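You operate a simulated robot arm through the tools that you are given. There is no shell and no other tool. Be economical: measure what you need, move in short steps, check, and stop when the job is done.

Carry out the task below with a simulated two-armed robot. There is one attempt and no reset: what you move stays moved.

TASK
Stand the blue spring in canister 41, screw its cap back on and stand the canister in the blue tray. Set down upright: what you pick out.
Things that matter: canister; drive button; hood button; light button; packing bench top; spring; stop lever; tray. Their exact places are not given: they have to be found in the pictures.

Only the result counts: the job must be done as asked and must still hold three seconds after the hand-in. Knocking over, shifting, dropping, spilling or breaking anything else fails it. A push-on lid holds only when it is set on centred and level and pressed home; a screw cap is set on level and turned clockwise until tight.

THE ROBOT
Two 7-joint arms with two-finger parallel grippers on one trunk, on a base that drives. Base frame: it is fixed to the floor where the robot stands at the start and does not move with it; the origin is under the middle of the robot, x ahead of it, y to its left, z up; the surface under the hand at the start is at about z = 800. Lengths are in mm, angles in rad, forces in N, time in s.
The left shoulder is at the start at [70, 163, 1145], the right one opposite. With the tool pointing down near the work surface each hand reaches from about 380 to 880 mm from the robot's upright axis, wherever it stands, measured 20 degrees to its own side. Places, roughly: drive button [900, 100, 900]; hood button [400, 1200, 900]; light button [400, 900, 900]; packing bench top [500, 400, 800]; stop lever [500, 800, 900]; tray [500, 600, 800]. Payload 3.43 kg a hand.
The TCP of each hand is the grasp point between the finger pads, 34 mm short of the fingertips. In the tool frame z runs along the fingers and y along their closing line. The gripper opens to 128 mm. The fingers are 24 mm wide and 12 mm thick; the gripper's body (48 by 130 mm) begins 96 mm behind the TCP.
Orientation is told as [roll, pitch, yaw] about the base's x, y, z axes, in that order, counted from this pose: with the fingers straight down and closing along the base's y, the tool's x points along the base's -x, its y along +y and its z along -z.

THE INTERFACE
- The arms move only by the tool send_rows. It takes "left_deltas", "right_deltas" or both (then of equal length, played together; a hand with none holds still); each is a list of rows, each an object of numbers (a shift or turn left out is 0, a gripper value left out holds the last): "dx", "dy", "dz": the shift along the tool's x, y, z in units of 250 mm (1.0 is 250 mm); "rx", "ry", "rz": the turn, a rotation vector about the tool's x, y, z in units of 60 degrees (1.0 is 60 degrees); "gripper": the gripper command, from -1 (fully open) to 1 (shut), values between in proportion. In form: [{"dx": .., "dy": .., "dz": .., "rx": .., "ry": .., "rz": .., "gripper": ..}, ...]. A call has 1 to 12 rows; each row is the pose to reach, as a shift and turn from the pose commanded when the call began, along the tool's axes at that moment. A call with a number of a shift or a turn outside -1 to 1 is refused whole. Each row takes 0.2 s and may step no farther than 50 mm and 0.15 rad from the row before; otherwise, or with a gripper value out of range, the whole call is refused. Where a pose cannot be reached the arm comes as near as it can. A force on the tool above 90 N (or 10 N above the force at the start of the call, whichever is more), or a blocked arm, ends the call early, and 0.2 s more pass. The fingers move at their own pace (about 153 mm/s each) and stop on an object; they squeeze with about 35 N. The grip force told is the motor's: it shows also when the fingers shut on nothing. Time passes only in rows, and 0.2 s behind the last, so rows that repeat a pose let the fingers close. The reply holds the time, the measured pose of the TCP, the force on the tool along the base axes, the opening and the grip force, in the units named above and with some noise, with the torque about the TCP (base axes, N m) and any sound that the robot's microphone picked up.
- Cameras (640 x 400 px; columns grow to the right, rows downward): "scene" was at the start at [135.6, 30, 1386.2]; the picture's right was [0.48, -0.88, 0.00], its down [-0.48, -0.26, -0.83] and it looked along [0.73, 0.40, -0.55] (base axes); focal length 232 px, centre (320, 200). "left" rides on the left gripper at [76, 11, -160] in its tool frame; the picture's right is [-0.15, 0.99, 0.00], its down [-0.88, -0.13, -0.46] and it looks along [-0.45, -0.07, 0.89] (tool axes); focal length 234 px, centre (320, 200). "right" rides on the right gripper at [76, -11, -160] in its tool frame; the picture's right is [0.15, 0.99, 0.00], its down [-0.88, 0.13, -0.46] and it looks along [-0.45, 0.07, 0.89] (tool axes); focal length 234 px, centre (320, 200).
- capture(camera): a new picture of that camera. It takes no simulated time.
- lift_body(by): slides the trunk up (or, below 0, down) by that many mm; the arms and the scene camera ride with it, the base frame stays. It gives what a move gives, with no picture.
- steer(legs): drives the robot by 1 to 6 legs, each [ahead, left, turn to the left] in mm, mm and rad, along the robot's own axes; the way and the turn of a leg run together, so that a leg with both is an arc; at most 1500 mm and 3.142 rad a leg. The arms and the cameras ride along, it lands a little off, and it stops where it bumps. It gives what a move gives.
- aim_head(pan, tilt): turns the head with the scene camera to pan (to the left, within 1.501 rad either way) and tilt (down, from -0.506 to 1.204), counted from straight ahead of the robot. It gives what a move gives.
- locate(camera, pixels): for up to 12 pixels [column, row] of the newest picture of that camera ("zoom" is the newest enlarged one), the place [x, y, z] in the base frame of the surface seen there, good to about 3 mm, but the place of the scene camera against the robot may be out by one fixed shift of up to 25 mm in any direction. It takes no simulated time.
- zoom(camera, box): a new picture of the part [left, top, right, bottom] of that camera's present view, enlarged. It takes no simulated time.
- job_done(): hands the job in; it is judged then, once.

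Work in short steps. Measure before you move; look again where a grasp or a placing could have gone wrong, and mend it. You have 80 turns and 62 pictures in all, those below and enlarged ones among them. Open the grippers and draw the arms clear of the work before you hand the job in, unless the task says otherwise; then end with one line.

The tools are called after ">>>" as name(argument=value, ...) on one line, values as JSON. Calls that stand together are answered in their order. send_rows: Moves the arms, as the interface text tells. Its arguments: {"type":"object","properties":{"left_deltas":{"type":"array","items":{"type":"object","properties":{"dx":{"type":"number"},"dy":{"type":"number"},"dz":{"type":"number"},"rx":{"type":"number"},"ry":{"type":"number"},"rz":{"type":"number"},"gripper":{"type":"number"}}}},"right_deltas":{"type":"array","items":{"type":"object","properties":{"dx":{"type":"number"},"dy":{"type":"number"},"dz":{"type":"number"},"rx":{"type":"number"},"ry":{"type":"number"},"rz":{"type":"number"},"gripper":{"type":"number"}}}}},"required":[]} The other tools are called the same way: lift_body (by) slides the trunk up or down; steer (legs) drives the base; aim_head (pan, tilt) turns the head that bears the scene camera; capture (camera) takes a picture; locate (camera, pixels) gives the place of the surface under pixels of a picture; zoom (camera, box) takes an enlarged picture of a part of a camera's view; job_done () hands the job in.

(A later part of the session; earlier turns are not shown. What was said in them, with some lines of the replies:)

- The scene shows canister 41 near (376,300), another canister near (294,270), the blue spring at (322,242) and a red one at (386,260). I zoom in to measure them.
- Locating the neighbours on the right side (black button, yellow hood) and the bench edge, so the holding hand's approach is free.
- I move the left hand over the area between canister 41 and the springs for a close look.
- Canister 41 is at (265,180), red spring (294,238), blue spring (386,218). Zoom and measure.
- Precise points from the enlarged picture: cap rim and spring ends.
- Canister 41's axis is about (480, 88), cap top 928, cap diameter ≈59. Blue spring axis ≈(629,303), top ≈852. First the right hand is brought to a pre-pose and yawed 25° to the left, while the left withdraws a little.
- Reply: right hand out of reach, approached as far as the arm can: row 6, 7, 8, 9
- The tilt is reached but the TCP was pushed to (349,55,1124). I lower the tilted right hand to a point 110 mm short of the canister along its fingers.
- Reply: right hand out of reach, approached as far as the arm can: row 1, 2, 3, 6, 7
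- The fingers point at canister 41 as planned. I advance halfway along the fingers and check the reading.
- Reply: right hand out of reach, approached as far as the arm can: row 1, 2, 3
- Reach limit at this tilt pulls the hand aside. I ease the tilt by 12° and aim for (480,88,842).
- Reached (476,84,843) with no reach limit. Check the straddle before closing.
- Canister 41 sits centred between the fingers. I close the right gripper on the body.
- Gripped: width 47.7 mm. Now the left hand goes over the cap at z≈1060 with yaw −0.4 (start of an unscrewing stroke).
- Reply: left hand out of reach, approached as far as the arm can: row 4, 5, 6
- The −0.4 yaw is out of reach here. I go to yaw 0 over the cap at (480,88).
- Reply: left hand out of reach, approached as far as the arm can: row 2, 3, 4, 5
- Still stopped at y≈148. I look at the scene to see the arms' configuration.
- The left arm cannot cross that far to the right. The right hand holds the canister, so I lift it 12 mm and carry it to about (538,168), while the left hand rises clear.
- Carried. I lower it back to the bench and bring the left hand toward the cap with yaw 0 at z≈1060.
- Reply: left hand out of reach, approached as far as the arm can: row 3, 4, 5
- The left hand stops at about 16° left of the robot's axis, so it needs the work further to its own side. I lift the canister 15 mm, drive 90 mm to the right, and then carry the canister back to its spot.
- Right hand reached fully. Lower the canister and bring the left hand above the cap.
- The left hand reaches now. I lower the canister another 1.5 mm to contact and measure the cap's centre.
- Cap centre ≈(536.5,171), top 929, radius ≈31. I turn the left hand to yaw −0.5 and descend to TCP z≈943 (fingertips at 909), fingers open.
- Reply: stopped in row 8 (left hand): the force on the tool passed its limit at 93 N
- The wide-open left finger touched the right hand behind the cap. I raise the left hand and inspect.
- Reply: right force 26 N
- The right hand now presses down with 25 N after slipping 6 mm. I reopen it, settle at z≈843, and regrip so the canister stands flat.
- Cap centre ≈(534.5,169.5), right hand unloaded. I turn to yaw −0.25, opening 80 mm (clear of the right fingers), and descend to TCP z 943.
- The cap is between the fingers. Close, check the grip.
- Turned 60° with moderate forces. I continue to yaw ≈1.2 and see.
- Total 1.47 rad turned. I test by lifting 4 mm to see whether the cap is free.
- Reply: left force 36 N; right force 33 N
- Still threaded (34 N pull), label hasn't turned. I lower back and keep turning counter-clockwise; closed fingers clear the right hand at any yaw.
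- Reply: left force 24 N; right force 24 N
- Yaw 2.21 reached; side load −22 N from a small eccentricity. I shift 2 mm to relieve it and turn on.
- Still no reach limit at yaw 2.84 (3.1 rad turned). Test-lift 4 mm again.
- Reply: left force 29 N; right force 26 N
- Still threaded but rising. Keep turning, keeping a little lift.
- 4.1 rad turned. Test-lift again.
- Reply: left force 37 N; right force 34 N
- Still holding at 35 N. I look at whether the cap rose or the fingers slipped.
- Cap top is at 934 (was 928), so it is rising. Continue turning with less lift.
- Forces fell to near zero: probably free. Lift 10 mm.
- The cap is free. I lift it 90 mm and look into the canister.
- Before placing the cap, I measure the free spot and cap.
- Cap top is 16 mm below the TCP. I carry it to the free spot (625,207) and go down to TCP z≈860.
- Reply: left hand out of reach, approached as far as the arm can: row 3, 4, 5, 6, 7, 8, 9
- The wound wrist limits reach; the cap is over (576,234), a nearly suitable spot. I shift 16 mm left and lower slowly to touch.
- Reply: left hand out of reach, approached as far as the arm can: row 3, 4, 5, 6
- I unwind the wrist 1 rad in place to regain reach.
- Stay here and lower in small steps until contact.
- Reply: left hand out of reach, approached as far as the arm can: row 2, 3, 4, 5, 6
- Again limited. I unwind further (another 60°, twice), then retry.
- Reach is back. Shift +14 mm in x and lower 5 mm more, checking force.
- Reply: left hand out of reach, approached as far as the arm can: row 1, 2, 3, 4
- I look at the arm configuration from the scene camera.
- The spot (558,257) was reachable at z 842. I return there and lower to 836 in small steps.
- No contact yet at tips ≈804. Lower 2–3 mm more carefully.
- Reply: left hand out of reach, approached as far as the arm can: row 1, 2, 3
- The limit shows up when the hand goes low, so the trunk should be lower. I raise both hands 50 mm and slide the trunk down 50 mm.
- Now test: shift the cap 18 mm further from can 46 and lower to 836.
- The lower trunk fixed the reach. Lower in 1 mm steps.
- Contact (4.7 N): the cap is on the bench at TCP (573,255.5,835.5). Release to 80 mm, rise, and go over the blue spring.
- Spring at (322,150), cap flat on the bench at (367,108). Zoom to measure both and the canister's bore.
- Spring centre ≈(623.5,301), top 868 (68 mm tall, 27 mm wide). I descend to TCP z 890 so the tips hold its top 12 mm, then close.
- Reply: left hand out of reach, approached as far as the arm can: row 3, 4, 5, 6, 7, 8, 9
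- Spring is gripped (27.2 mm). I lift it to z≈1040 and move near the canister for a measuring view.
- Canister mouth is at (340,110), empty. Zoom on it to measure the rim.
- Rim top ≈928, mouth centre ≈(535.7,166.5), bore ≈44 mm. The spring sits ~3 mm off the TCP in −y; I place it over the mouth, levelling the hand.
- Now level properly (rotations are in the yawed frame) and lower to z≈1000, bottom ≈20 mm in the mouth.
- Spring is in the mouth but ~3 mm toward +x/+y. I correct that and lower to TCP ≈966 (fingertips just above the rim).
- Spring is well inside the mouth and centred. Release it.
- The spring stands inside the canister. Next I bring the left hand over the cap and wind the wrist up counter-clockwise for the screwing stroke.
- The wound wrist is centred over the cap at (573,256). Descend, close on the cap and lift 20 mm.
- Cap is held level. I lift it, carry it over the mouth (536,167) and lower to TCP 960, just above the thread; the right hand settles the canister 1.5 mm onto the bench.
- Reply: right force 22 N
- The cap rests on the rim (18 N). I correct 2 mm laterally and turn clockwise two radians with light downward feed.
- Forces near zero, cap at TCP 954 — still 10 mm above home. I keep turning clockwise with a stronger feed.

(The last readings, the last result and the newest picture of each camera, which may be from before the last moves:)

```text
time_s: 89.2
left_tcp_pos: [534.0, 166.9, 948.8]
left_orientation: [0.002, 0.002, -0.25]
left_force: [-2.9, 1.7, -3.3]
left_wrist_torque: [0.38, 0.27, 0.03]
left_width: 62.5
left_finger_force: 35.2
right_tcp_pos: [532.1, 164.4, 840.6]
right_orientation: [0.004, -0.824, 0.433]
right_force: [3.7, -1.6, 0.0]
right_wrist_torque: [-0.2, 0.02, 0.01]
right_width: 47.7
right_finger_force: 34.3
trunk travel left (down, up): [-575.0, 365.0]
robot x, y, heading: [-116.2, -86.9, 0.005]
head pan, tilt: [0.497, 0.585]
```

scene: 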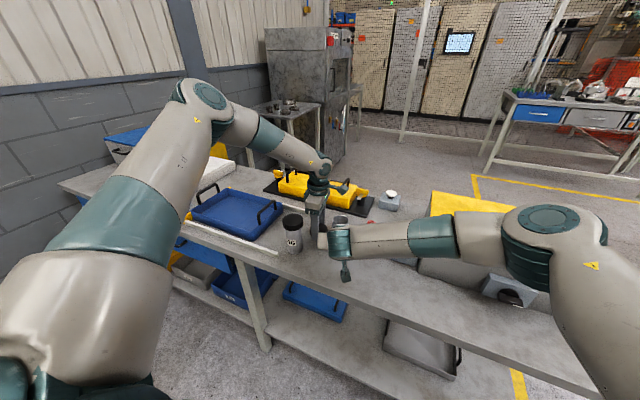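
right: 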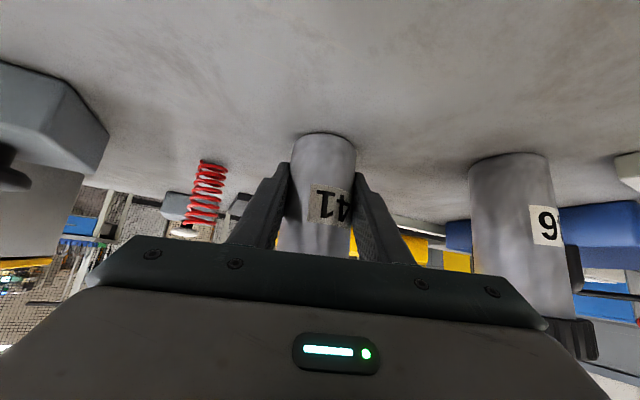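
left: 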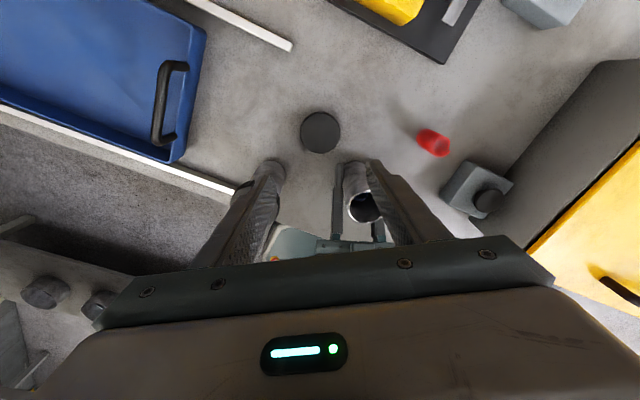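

The thread is engaging (z 949, light pull). The stroke is used up, so I release, raise, rewind 4 rad counter-clockwise, come back down and regrip the cap.

>>> send_rows(left_deltas=[{"gripper": -0.25}, {"gripper": -0.25}, {"dz": -0.12}, {"dz": -0.12, "rz": -0.14}, {"dz": -0.12, "rz": -0.28}, {"dz": -0.12, "rz": -0.42}, {"dz": -0.12, "rz": -0.56}, {"dz": -0.12, "rz": -0.7}, {"dz": -0.12, "rz": -0.84}, {"dz": -0.12, "rz": -0.98}])

>>> send_rows(left_deltas=[{"rz": -0.14}, {"rz": -0.28}, {"rz": -0.42}, {"rz": -0.56}, {"rz": -0.7}, {"rz": -0.84}, {"rz": -0.98}])

>>> send_rows(left_deltas=[{"rz": -0.14}, {"rz": -0.28}, {"rz": -0.42}, {"rz": -0.56}, {"rz": -0.7}, {"rz": -0.84}, {"rz": -0.98}])

>>> send_rows(left_deltas=[{"rz": -0.14}, {"rz": -0.28}, {"rz": -0.42}, {"rz": -0.56}, {"rz": -0.7}, {"rz": -0.84}, {"rz": -0.88}, {"rz": -0.88}])

>>> capture(camera="left")

```text
time_s: 91.4
left_tcp_pos: [535.1, 166.2, 979.3]
left_orientation: [0.002, 0.002, 0.781]
left_force: [-0.8, 0.0, 0.0]
left_wrist_torque: [0.02, -0.03, 0.0]
left_width: 79.8
left_finger_force: 0.0
right_tcp_pos: [532.9, 164.9, 839.6]
right_orientation: [0.002, -0.823, 0.432]
right_force: [0.5, 0.1, -4.0]
right_wrist_torque: [-0.01, -0.02, 0.02]
right_width: 48.0
right_finger_force: 34.9
trunk travel left (down, up): [-575.0, 365.0]
robot x, y, heading: [-121.3, -89.9, 0.0]
head pan, tilt: [0.497, 0.585]
```

```text
time_s: 93.0
left_tcp_pos: [535.0, 166.3, 978.5]
left_orientation: [0.001, -0.003, 1.808]
left_force: [0.7, 9.2, 7.2]
left_wrist_torque: [0.12, 0.29, -0.36]
left_width: 78.5
left_finger_force: 0.1
right_tcp_pos: [533.3, 164.5, 839.1]
right_orientation: [0.003, -0.823, 0.431]
right_force: [0.2, -8.2, -10.9]
right_wrist_torque: [1.14, -0.33, 0.35]
right_width: 47.7
right_finger_force: 35.0
trunk travel left (down, up): [-575.0, 365.0]
robot x, y, heading: [-119.5, -90.1, 0.005]
head pan, tilt: [0.497, 0.585]
```

```text
time_s: 94.6
left_tcp_pos: [534.7, 165.2, 978.9]
left_orientation: [0.001, -0.001, 2.835]
left_force: [-0.7, -0.2, 0.1]
left_wrist_torque: [-0.01, -0.01, 0.01]
left_width: 80.0
left_finger_force: 0.1
right_tcp_pos: [531.5, 165.4, 839.8]
right_orientation: [0.003, -0.823, 0.433]
right_force: [0.3, 0.3, -3.3]
right_wrist_torque: [-0.01, 0.06, 0.01]
right_width: 48.0
right_finger_force: 34.8
trunk travel left (down, up): [-575.0, 365.0]
robot x, y, heading: [-121.1, -92.1, 0.001]
head pan, tilt: [0.497, 0.585]
```

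```text
time_s: 96.4
left_tcp_pos: [536.6, 165.4, 977.8]
left_orientation: [-0.003, -0.001, -2.527]
left_force: [-0.2, -0.1, 0.7]
left_wrist_torque: [0.01, 0.0, 0.02]
left_width: 80.0
left_finger_force: 0.0
right_tcp_pos: [532.8, 166.0, 840.6]
right_orientation: [0.003, -0.825, 0.434]
right_force: [-0.2, 0.0, -4.8]
right_wrist_torque: [-0.03, 0.01, 0.03]
right_width: 47.8
right_finger_force: 35.5
trunk travel left (down, up): [-575.0, 365.0]
robot x, y, heading: [-120.1, -89.5, -0.0]
head pan, tilt: [0.497, 0.585]
```

```text
17 pictures are left
```

left: 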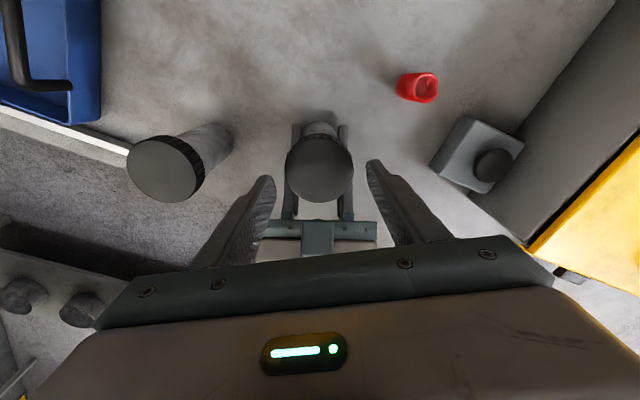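

Cap sits on the canister. I descend, regrip and screw clockwise about 4 rad with a matching downward feed.

>>> send_rows(left_deltas=[{"dz": 0.06}, {"dz": 0.12}, {"dz": 0.12}, {"dz": 0.12, "gripper": 0.2}, {"dz": 0.12, "gripper": 1}, {"dz": 0.12, "gripper": 1}])

>>> send_rows(left_deltas=[{"rz": 0.12, "dz": 0.001}, {"rz": 0.24, "dz": 0.002}, {"rz": 0.36, "dz": 0.003}, {"rz": 0.48, "dz": 0.004}, {"rz": 0.6, "dz": 0.005}, {"rz": 0.72, "dz": 0.006}, {"rz": 0.84, "dz": 0.007}, {"rz": 0.96, "dz": 0.007}])

>>> send_rows(left_deltas=[{"rz": 0.12, "dz": 0.001}, {"rz": 0.24, "dz": 0.002}, {"rz": 0.36, "dz": 0.003}, {"rz": 0.48, "dz": 0.004}, {"rz": 0.6, "dz": 0.005}, {"rz": 0.72, "dz": 0.006}, {"rz": 0.84, "dz": 0.007}, {"rz": 0.96, "dz": 0.007}])

>>> send_rows(left_deltas=[{"rz": 0.12, "dz": 0.001}, {"rz": 0.24, "dz": 0.002}, {"rz": 0.36, "dz": 0.003}, {"rz": 0.48, "dz": 0.004}, {"rz": 0.6, "dz": 0.005}, {"rz": 0.72, "dz": 0.006}, {"rz": 0.84, "dz": 0.007}, {"rz": 0.96, "dz": 0.007}])

>>> send_rows(left_deltas=[{"rz": 0.12, "dz": 0.001}, {"rz": 0.24, "dz": 0.002}, {"rz": 0.36, "dz": 0.003}, {"rz": 0.48, "dz": 0.004}, {"rz": 0.6, "dz": 0.005}, {"rz": 0.72, "dz": 0.006}, {"rz": 0.84, "dz": 0.007}, {"rz": 0.96, "dz": 0.007}])

```text
time_s: 97.8
left_tcp_pos: [534.0, 166.1, 948.4]
left_orientation: [-0.001, -0.001, -2.53]
left_force: [4.0, -3.3, -1.6]
left_wrist_torque: [-0.09, -0.05, 0.0]
left_width: 62.6
left_finger_force: 35.4
right_tcp_pos: [532.5, 165.7, 839.0]
right_orientation: [0.004, -0.823, 0.432]
right_force: [-4.7, 3.3, -2.2]
right_wrist_torque: [-0.25, -0.26, 0.02]
right_width: 47.8
right_finger_force: 35.4
trunk travel left (down, up): [-575.0, 365.0]
robot x, y, heading: [-117.6, -88.7, 0.001]
head pan, tilt: [0.497, 0.585]
```

```text
time_s: 99.6
left_tcp_pos: [534.3, 165.4, 948.1]
left_orientation: [-0.002, 0.0, 2.748]
left_force: [-3.5, 3.0, -1.5]
left_wrist_torque: [0.16, 0.19, 0.07]
left_width: 62.6
left_finger_force: 34.9
right_tcp_pos: [532.5, 164.0, 839.0]
right_orientation: [0.003, -0.824, 0.43]
right_force: [3.4, -2.3, -1.6]
right_wrist_torque: [0.12, 0.22, -0.03]
right_width: 48.0
right_finger_force: 35.0
trunk travel left (down, up): [-575.0, 365.0]
robot x, y, heading: [-121.9, -89.9, 0.001]
head pan, tilt: [0.497, 0.585]
```

```text
time_s: 101.4
left_tcp_pos: [533.8, 167.1, 945.6]
left_orientation: [-0.001, -0.004, 1.741]
left_force: [8.0, 23.5, 1.8]
left_wrist_torque: [1.09, -0.41, 0.0]
left_width: 62.3
left_finger_force: 34.8
right_tcp_pos: [532.6, 164.2, 838.7]
right_orientation: [0.003, -0.822, 0.433]
right_force: [-7.7, -22.4, -5.3]
right_wrist_torque: [1.31, -0.45, -0.1]
right_width: 47.7
right_finger_force: 35.3
trunk travel left (down, up): [-575.0, 365.0]
robot x, y, heading: [-121.5, -91.9, 0.003]
head pan, tilt: [0.497, 0.585]
```

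```text
time_s: 103.2
left_tcp_pos: [534.5, 166.7, 942.3]
left_orientation: [0.0, -0.002, 0.735]
left_force: [2.2, 19.4, 18.2]
left_wrist_torque: [0.87, 0.02, -0.02]
left_width: 62.4
left_finger_force: 35.0
right_tcp_pos: [531.7, 165.8, 839.0]
right_orientation: [0.005, -0.821, 0.432]
right_force: [-3.4, -19.7, -21.9]
right_wrist_torque: [1.2, -0.26, -0.06]
right_width: 47.7
right_finger_force: 34.3
trunk travel left (down, up): [-575.0, 365.0]
robot x, y, heading: [-118.1, -90.0, 0.005]
head pan, tilt: [0.497, 0.585]
```

```text
time_s: 105.0
left_tcp_pos: [534.1, 165.2, 941.5]
left_orientation: [0.0, 0.005, -0.268]
left_force: [-1.2, 3.1, 14.0]
left_wrist_torque: [0.26, 0.02, 1.22]
left_width: 62.3
left_finger_force: 35.0
right_tcp_pos: [532.7, 165.0, 842.1]
right_orientation: [0.003, -0.825, 0.43]
right_force: [1.7, -3.8, -17.9]
right_wrist_torque: [-0.01, 0.09, -1.24]
right_width: 48.1
right_finger_force: 34.7
trunk travel left (down, up): [-575.0, 365.0]
robot x, y, heading: [-123.1, -90.9, 0.003]
head pan, tilt: [0.497, 0.585]
```

Torque 1.22 N·m and TCP back at 941.5: the cap is tight. I give a last small clockwise turn, then open the right hand and back it out along its fingers while the left holds the cap.

>>> send_rows(left_deltas=[{"rz": 0.08}, {"rz": 0.16}, {"rz": 0.2}, {"rz": 0.2}])

>>> send_rows(right_deltas=[{"gripper": 0.0}, {"gripper": -0.4}, {"gripper": -0.4}, {"gripper": -0.4, "dz": -0.12}, {"gripper": -0.4, "dz": -0.28}, {"gripper": -0.4, "dz": -0.45}, {"gripper": -0.4, "dz": -0.6}, {"gripper": -0.4, "dz": -0.6}])

>>> capture(camera="right")

>>> capture(camera="left")

```text
time_s: 106.0
left_tcp_pos: [534.9, 165.8, 941.0]
left_orientation: [0.001, 0.005, -0.478]
left_force: [1.1, 4.3, -5.7]
left_wrist_torque: [0.29, 0.06, 0.87]
left_width: 62.1
left_finger_force: 34.8
right_tcp_pos: [531.9, 164.9, 841.2]
right_orientation: [0.003, -0.826, 0.434]
right_force: [-0.5, -4.9, 1.5]
right_wrist_torque: [0.2, -0.14, -0.93]
right_width: 50.6
right_finger_force: 34.8
trunk travel left (down, up): [-575.0, 365.0]
robot x, y, heading: [-119.2, -89.4, 0.007]
head pan, tilt: [0.497, 0.585]
```

```text
time_s: 107.8
left_tcp_pos: [535.1, 165.8, 941.5]
left_orientation: [0.0, 0.001, -0.479]
left_force: [-1.1, -0.3, -2.8]
left_wrist_torque: [0.01, 0.02, -0.03]
left_width: 62.7
left_finger_force: 34.9
right_tcp_pos: [430.6, 122.4, 941.5]
right_orientation: [0.004, -0.823, 0.433]
right_force: [-1.0, 0.3, 0.2]
right_wrist_torque: [0.01, 0.04, -0.04]
right_width: 89.6
right_finger_force: 0.0
trunk travel left (down, up): [-575.0, 365.0]
robot x, y, heading: [-119.5, -89.8, 0.002]
head pan, tilt: [0.497, 0.585]
```

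```text
16 pictures are left
```

right: 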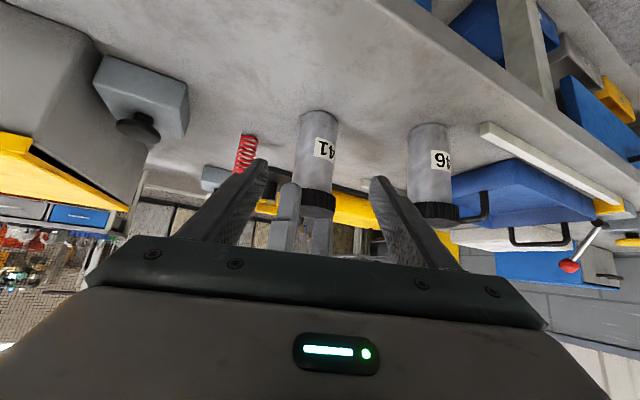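

```text
15 pictures are left
```

left: 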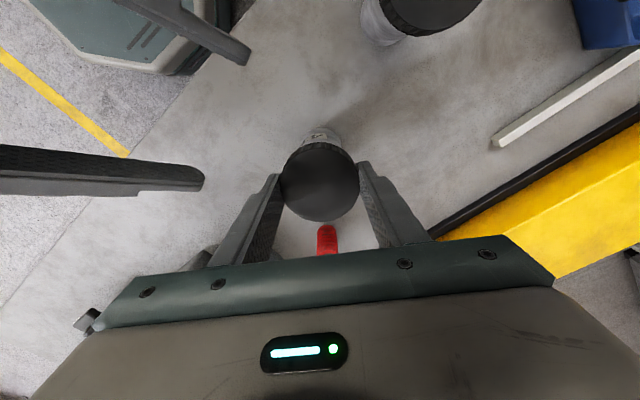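

Canister 41 stands upright with its cap on, right hand is clear. I raise both hands: left lifting the canister 200 mm, right 150 mm.

>>> send_rows(left_deltas=[{"dz": -0.1}, {"dz": -0.26}, {"dz": -0.42}, {"dz": -0.58}, {"dz": -0.74}, {"dz": -0.8}, {"dz": -0.8}], right_deltas=[{"dx": 0, "dz": 0}, {"dx": -0.088, "dz": -0.081}, {"dx": -0.176, "dz": -0.163}, {"dx": -0.264, "dz": -0.244}, {"dx": -0.352, "dz": -0.326}, {"dx": -0.44, "dz": -0.407}, {"dx": -0.44, "dz": -0.407}])

>>> capture(camera="scene")

```text
time_s: 109.4
left_tcp_pos: [535.0, 165.0, 1142.3]
left_orientation: [0.001, 0.001, -0.478]
left_force: [-0.6, 0.4, -3.3]
left_wrist_torque: [0.03, 0.04, 0.02]
left_width: 62.6
left_finger_force: 35.1
right_tcp_pos: [432.6, 118.6, 1089.8]
right_orientation: [0.004, -0.823, 0.434]
right_force: [0.4, -0.5, -0.5]
right_wrist_torque: [0.03, 0.03, -0.01]
right_width: 89.5
right_finger_force: 0.1
trunk travel left (down, up): [-575.0, 365.0]
robot x, y, heading: [-118.0, -90.0, 0.005]
head pan, tilt: [0.497, 0.585]
```

```text
14 pictures are left
```

scene: 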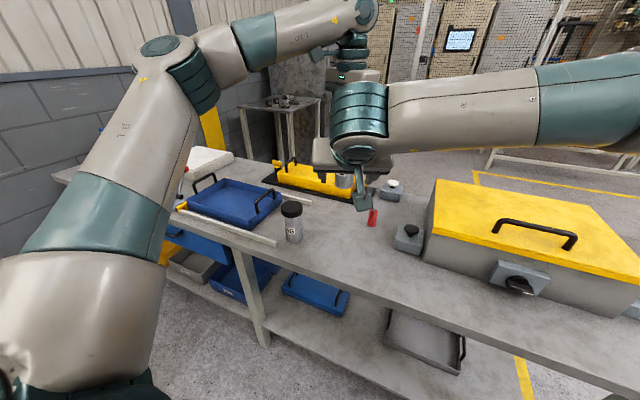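

Both hands are high and clear. I drive 440 mm to the left, then look down at the tray.

>>> steer(legs=[[0, 440, 0]])

>>> capture(camera="left")

>>> locate(camera="left", pixels=[[320, 240], [320, 120], [270, 150], [380, 150], [420, 190], [250, 210], [320, 90], [200, 150], [450, 150], [390, 110], [250, 110], [320, 180]])

```text
time_s: 112.1
left_tcp_pos: [523.5, 614.4, 1142.0]
left_orientation: [-0.001, 0.002, -0.459]
left_force: [-0.2, 0.0, -3.7]
left_wrist_torque: [0.01, -0.02, -0.03]
left_width: 62.3
left_finger_force: 34.7
right_tcp_pos: [422.6, 565.2, 1089.4]
right_orientation: [0.002, -0.823, 0.45]
right_force: [0.6, 0.2, 0.5]
right_wrist_torque: [0.0, -0.02, -0.02]
right_width: 89.7
right_finger_force: 0.0
trunk travel left (down, up): [-575.0, 365.0]
robot x, y, heading: [-127.1, 345.8, 0.027]
head pan, tilt: [0.497, 0.585]
```

```text
13 pictures are left
```

left: 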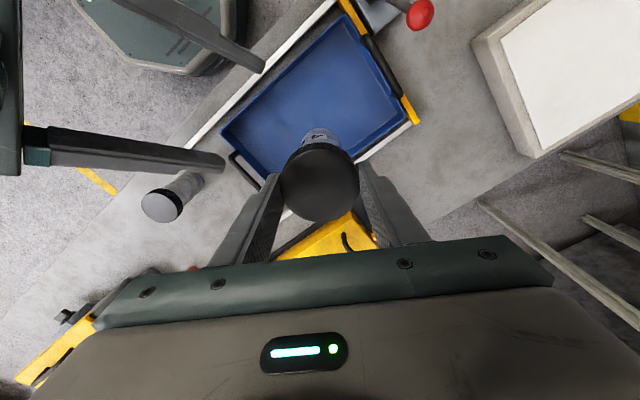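

```text
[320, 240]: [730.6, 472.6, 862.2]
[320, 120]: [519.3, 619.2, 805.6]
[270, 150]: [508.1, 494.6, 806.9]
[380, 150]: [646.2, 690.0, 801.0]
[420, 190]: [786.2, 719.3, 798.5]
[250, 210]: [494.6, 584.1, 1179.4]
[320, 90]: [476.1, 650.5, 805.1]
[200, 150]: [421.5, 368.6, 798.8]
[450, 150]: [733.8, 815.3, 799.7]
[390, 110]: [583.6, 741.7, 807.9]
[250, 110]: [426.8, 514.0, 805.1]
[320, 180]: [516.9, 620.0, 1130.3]
```

The canister hangs over the tray floor (z 805.5) at (521,617). I move the right hand aside, then lower the canister to TCP 955.

>>> send_rows(right_deltas=[{"dy": -0.12, "dz": -0.07}, {"dy": -0.25, "dz": -0.15}, {"dy": -0.38, "dz": -0.22}, {"dy": -0.5, "dz": -0.3}, {"dy": -0.5, "dz": -0.3}])

>>> send_rows(left_deltas=[{"dz": 0.15}, {"dz": 0.3}, {"dz": 0.45}, {"dz": 0.6}, {"dz": 0.7}, {"dz": 0.75}, {"dz": 0.75}])

>>> send_rows(left_deltas=[{"dz": 0.008}, {"dz": 0.016}, {"dz": 0.016}])

>>> capture(camera="left")

```text
time_s: 113.3
left_tcp_pos: [524.1, 615.4, 1141.2]
left_orientation: [0.0, 0.001, -0.461]
left_force: [0.1, 0.6, -4.4]
left_wrist_torque: [-0.02, 0.0, -0.01]
left_width: 62.3
left_finger_force: 34.5
right_tcp_pos: [429.5, 429.7, 1139.6]
right_orientation: [0.002, -0.822, 0.451]
right_force: [0.2, 0.7, 0.0]
right_wrist_torque: [-0.04, -0.01, -0.02]
right_width: 89.8
right_finger_force: 0.0
trunk travel left (down, up): [-575.0, 365.0]
robot x, y, heading: [-125.1, 348.6, 0.02]
head pan, tilt: [0.497, 0.585]
```

```text
time_s: 114.9
left_tcp_pos: [523.0, 613.7, 956.1]
left_orientation: [0.0, 0.002, -0.459]
left_force: [0.6, -0.3, -3.6]
left_wrist_torque: [-0.01, 0.02, 0.01]
left_width: 62.4
left_finger_force: 35.3
right_tcp_pos: [429.1, 428.7, 1137.9]
right_orientation: [0.004, -0.824, 0.45]
right_force: [-0.2, 0.3, 0.4]
right_wrist_torque: [0.0, 0.01, 0.02]
right_width: 89.4
right_finger_force: 0.0
trunk travel left (down, up): [-575.0, 365.0]
robot x, y, heading: [-126.7, 346.6, 0.017]
head pan, tilt: [0.497, 0.585]
```

```text
time_s: 115.7
left_tcp_pos: [523.3, 614.8, 950.6]
left_orientation: [-0.002, 0.002, -0.459]
left_force: [0.1, 0.7, -3.8]
left_wrist_torque: [0.0, -0.03, -0.01]
left_width: 62.3
left_finger_force: 34.8
right_tcp_pos: [427.9, 428.8, 1138.8]
right_orientation: [0.003, -0.824, 0.449]
right_force: [-0.4, 0.9, 0.9]
right_wrist_torque: [0.0, -0.03, -0.03]
right_width: 89.6
right_finger_force: 0.1
trunk travel left (down, up): [-575.0, 365.0]
robot x, y, heading: [-123.6, 346.3, 0.023]
head pan, tilt: [0.497, 0.585]
```

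```text
12 pictures are left
```

left: 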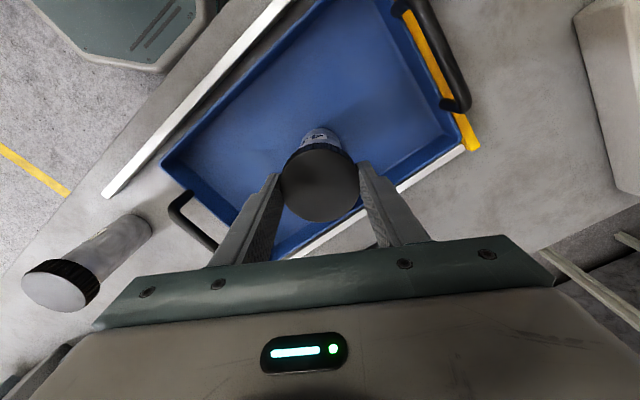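

Still hanging (−3.8 N). I lower in three 1.5 mm steps to find contact.

>>> send_rows(left_deltas=[{"dz": 0.006}, {"dz": 0.006}])

>>> send_rows(left_deltas=[{"dz": 0.006}, {"dz": 0.006}])

>>> send_rows(left_deltas=[{"dz": 0.006}, {"dz": 0.006}])

```text
time_s: 116.3
left_tcp_pos: [523.4, 614.7, 949.6]
left_orientation: [0.002, 0.003, -0.459]
left_force: [-0.4, 0.3, -3.2]
left_wrist_torque: [0.0, -0.03, 0.01]
left_width: 62.5
left_finger_force: 34.6
right_tcp_pos: [427.9, 428.7, 1139.1]
right_orientation: [0.003, -0.824, 0.449]
right_force: [0.2, -0.6, 0.0]
right_wrist_torque: [0.0, 0.0, -0.03]
right_width: 89.4
right_finger_force: 0.1
trunk travel left (down, up): [-575.0, 365.0]
robot x, y, heading: [-125.5, 347.3, 0.021]
head pan, tilt: [0.497, 0.585]
```

```text
time_s: 116.9
left_tcp_pos: [522.9, 614.0, 947.3]
left_orientation: [0.001, 0.001, -0.46]
left_force: [-0.1, 0.7, -4.2]
left_wrist_torque: [-0.03, 0.0, -0.02]
left_width: 62.3
left_finger_force: 35.1
right_tcp_pos: [428.8, 429.4, 1139.1]
right_orientation: [0.003, -0.822, 0.45]
right_force: [0.8, -0.5, 0.2]
right_wrist_torque: [-0.01, 0.02, -0.01]
right_width: 89.7
right_finger_force: 0.0
trunk travel left (down, up): [-575.0, 365.0]
robot x, y, heading: [-126.1, 348.2, 0.019]
head pan, tilt: [0.497, 0.585]
```

```text
time_s: 117.5
left_tcp_pos: [524.0, 614.5, 946.0]
left_orientation: [-0.001, 0.002, -0.459]
left_force: [-0.3, -0.3, -3.2]
left_wrist_torque: [0.02, 0.02, 0.03]
left_width: 62.4
left_finger_force: 34.7
right_tcp_pos: [428.3, 428.4, 1140.1]
right_orientation: [0.004, -0.823, 0.451]
right_force: [-0.2, 0.0, -0.1]
right_wrist_torque: [-0.02, 0.03, -0.02]
right_width: 89.7
right_finger_force: 0.0
trunk travel left (down, up): [-575.0, 365.0]
robot x, y, heading: [-124.7, 349.3, 0.02]
head pan, tilt: [0.497, 0.585]
```

No contact yet, expected within 3 mm. Two more 1.5 mm steps, then open and withdraw straight up.

>>> send_rows(left_deltas=[{"dz": 0.006}, {"dz": 0.006}])

>>> send_rows(left_deltas=[{"dz": 0.005}, {"dz": 0.005}])

>>> send_rows(left_deltas=[{"gripper": 0.0}, {"gripper": -0.25}, {"gripper": -0.25}, {"gripper": -0.25, "dz": -0.1}, {"gripper": -0.25, "dz": -0.25}, {"gripper": -0.25, "dz": -0.4}, {"gripper": -0.25, "dz": -0.6}, {"gripper": -0.25, "dz": -0.6}])

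>>> capture(camera="left")

>>> capture(camera="scene")

```text
time_s: 118.1
left_tcp_pos: [523.6, 615.0, 944.2]
left_orientation: [0.002, 0.001, -0.459]
left_force: [0.3, -0.4, -0.3]
left_wrist_torque: [0.01, 0.05, 0.03]
left_width: 62.3
left_finger_force: 34.6
right_tcp_pos: [428.3, 428.5, 1139.8]
right_orientation: [0.004, -0.822, 0.45]
right_force: [0.4, -0.3, -0.7]
right_wrist_torque: [0.01, -0.01, -0.04]
right_width: 89.3
right_finger_force: 0.0
trunk travel left (down, up): [-575.0, 365.0]
robot x, y, heading: [-126.6, 346.7, 0.022]
head pan, tilt: [0.497, 0.585]
```

```text
time_s: 118.7
left_tcp_pos: [525.0, 614.3, 944.7]
left_orientation: [0.001, 0.0, -0.46]
left_force: [2.1, -1.1, 5.3]
left_wrist_torque: [0.09, -0.02, 0.01]
left_width: 62.5
left_finger_force: 34.9
right_tcp_pos: [427.4, 429.0, 1139.0]
right_orientation: [0.005, -0.826, 0.45]
right_force: [0.4, -0.7, -1.0]
right_wrist_torque: [-0.02, -0.01, 0.0]
right_width: 89.6
right_finger_force: 0.0
trunk travel left (down, up): [-575.0, 365.0]
robot x, y, heading: [-124.2, 346.1, 0.022]
head pan, tilt: [0.497, 0.585]
```

```text
time_s: 120.5
left_tcp_pos: [522.9, 613.0, 1097.3]
left_orientation: [0.002, 0.001, -0.458]
left_force: [0.5, -0.2, -0.4]
left_wrist_torque: [-0.01, 0.01, 0.03]
left_width: 80.0
left_finger_force: 0.0
right_tcp_pos: [429.8, 428.5, 1138.4]
right_orientation: [0.004, -0.824, 0.45]
right_force: [0.1, -0.3, 1.5]
right_wrist_torque: [0.01, 0.02, 0.03]
right_width: 89.5
right_finger_force: 0.1
trunk travel left (down, up): [-575.0, 365.0]
robot x, y, heading: [-126.5, 348.5, 0.016]
head pan, tilt: [0.497, 0.585]
```

```text
11 pictures are left
```

left: 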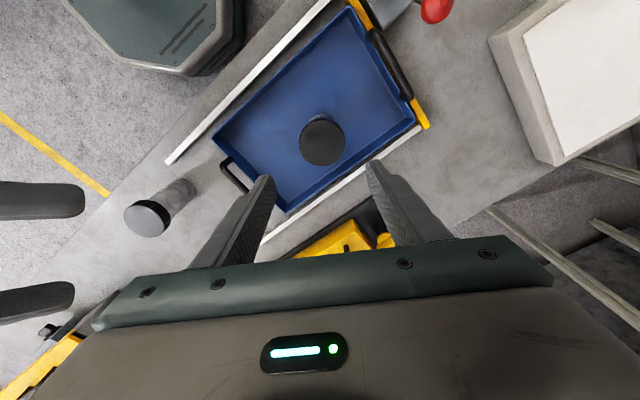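

```text
10 pictures are left
5 turns are left
```

scene: 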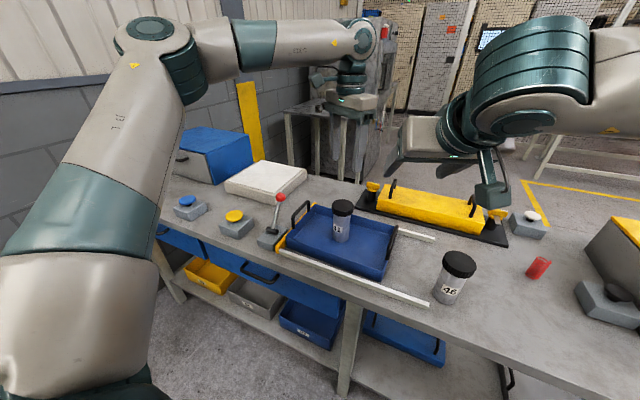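

Canister 41 stands upright in the tray; 46 and the red spring are untouched. I open both grippers fully and raise the arms a bit.

>>> send_rows(left_deltas=[{"gripper": -1, "dz": -0.1}, {"gripper": -1, "dz": -0.25}, {"gripper": -1, "dz": -0.25}], right_deltas=[{"gripper": -1}, {"gripper": -1}, {"gripper": -1}])

>>> zoom(camera="scene", box=[240, 170, 580, 320])

```text
time_s: 121.3
left_tcp_pos: [519.4, 614.5, 1155.1]
left_orientation: [0.003, 0.002, -0.46]
left_force: [-0.7, -0.3, -0.5]
left_wrist_torque: [-0.01, -0.01, -0.03]
left_width: 127.7
left_finger_force: 0.0
right_tcp_pos: [427.3, 428.9, 1138.8]
right_orientation: [0.003, -0.824, 0.451]
right_force: [0.1, 0.1, -0.6]
right_wrist_torque: [-0.01, 0.0, -0.02]
right_width: 128.3
right_finger_force: 0.0
trunk travel left (down, up): [-575.0, 365.0]
robot x, y, heading: [-128.2, 346.0, 0.021]
head pan, tilt: [0.497, 0.585]
```

```text
1.88 times, centred on (410, 245) of scene
4 turns are left
```

zoom: 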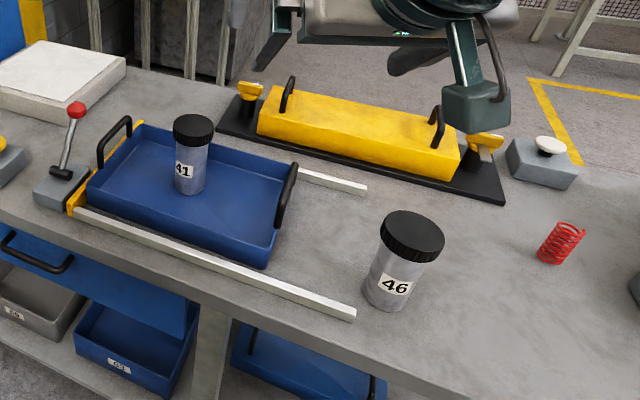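

Everything stands as asked, with the grippers open and clear of the work, so I hand in.

>>> job_done()

```text
The job is handed in.
```

The blue spring is standing in canister 41, its cap is screwed on tight, and the canister is upright in the blue tray; the last picture shows canister 46 and the red spring still standing in place.
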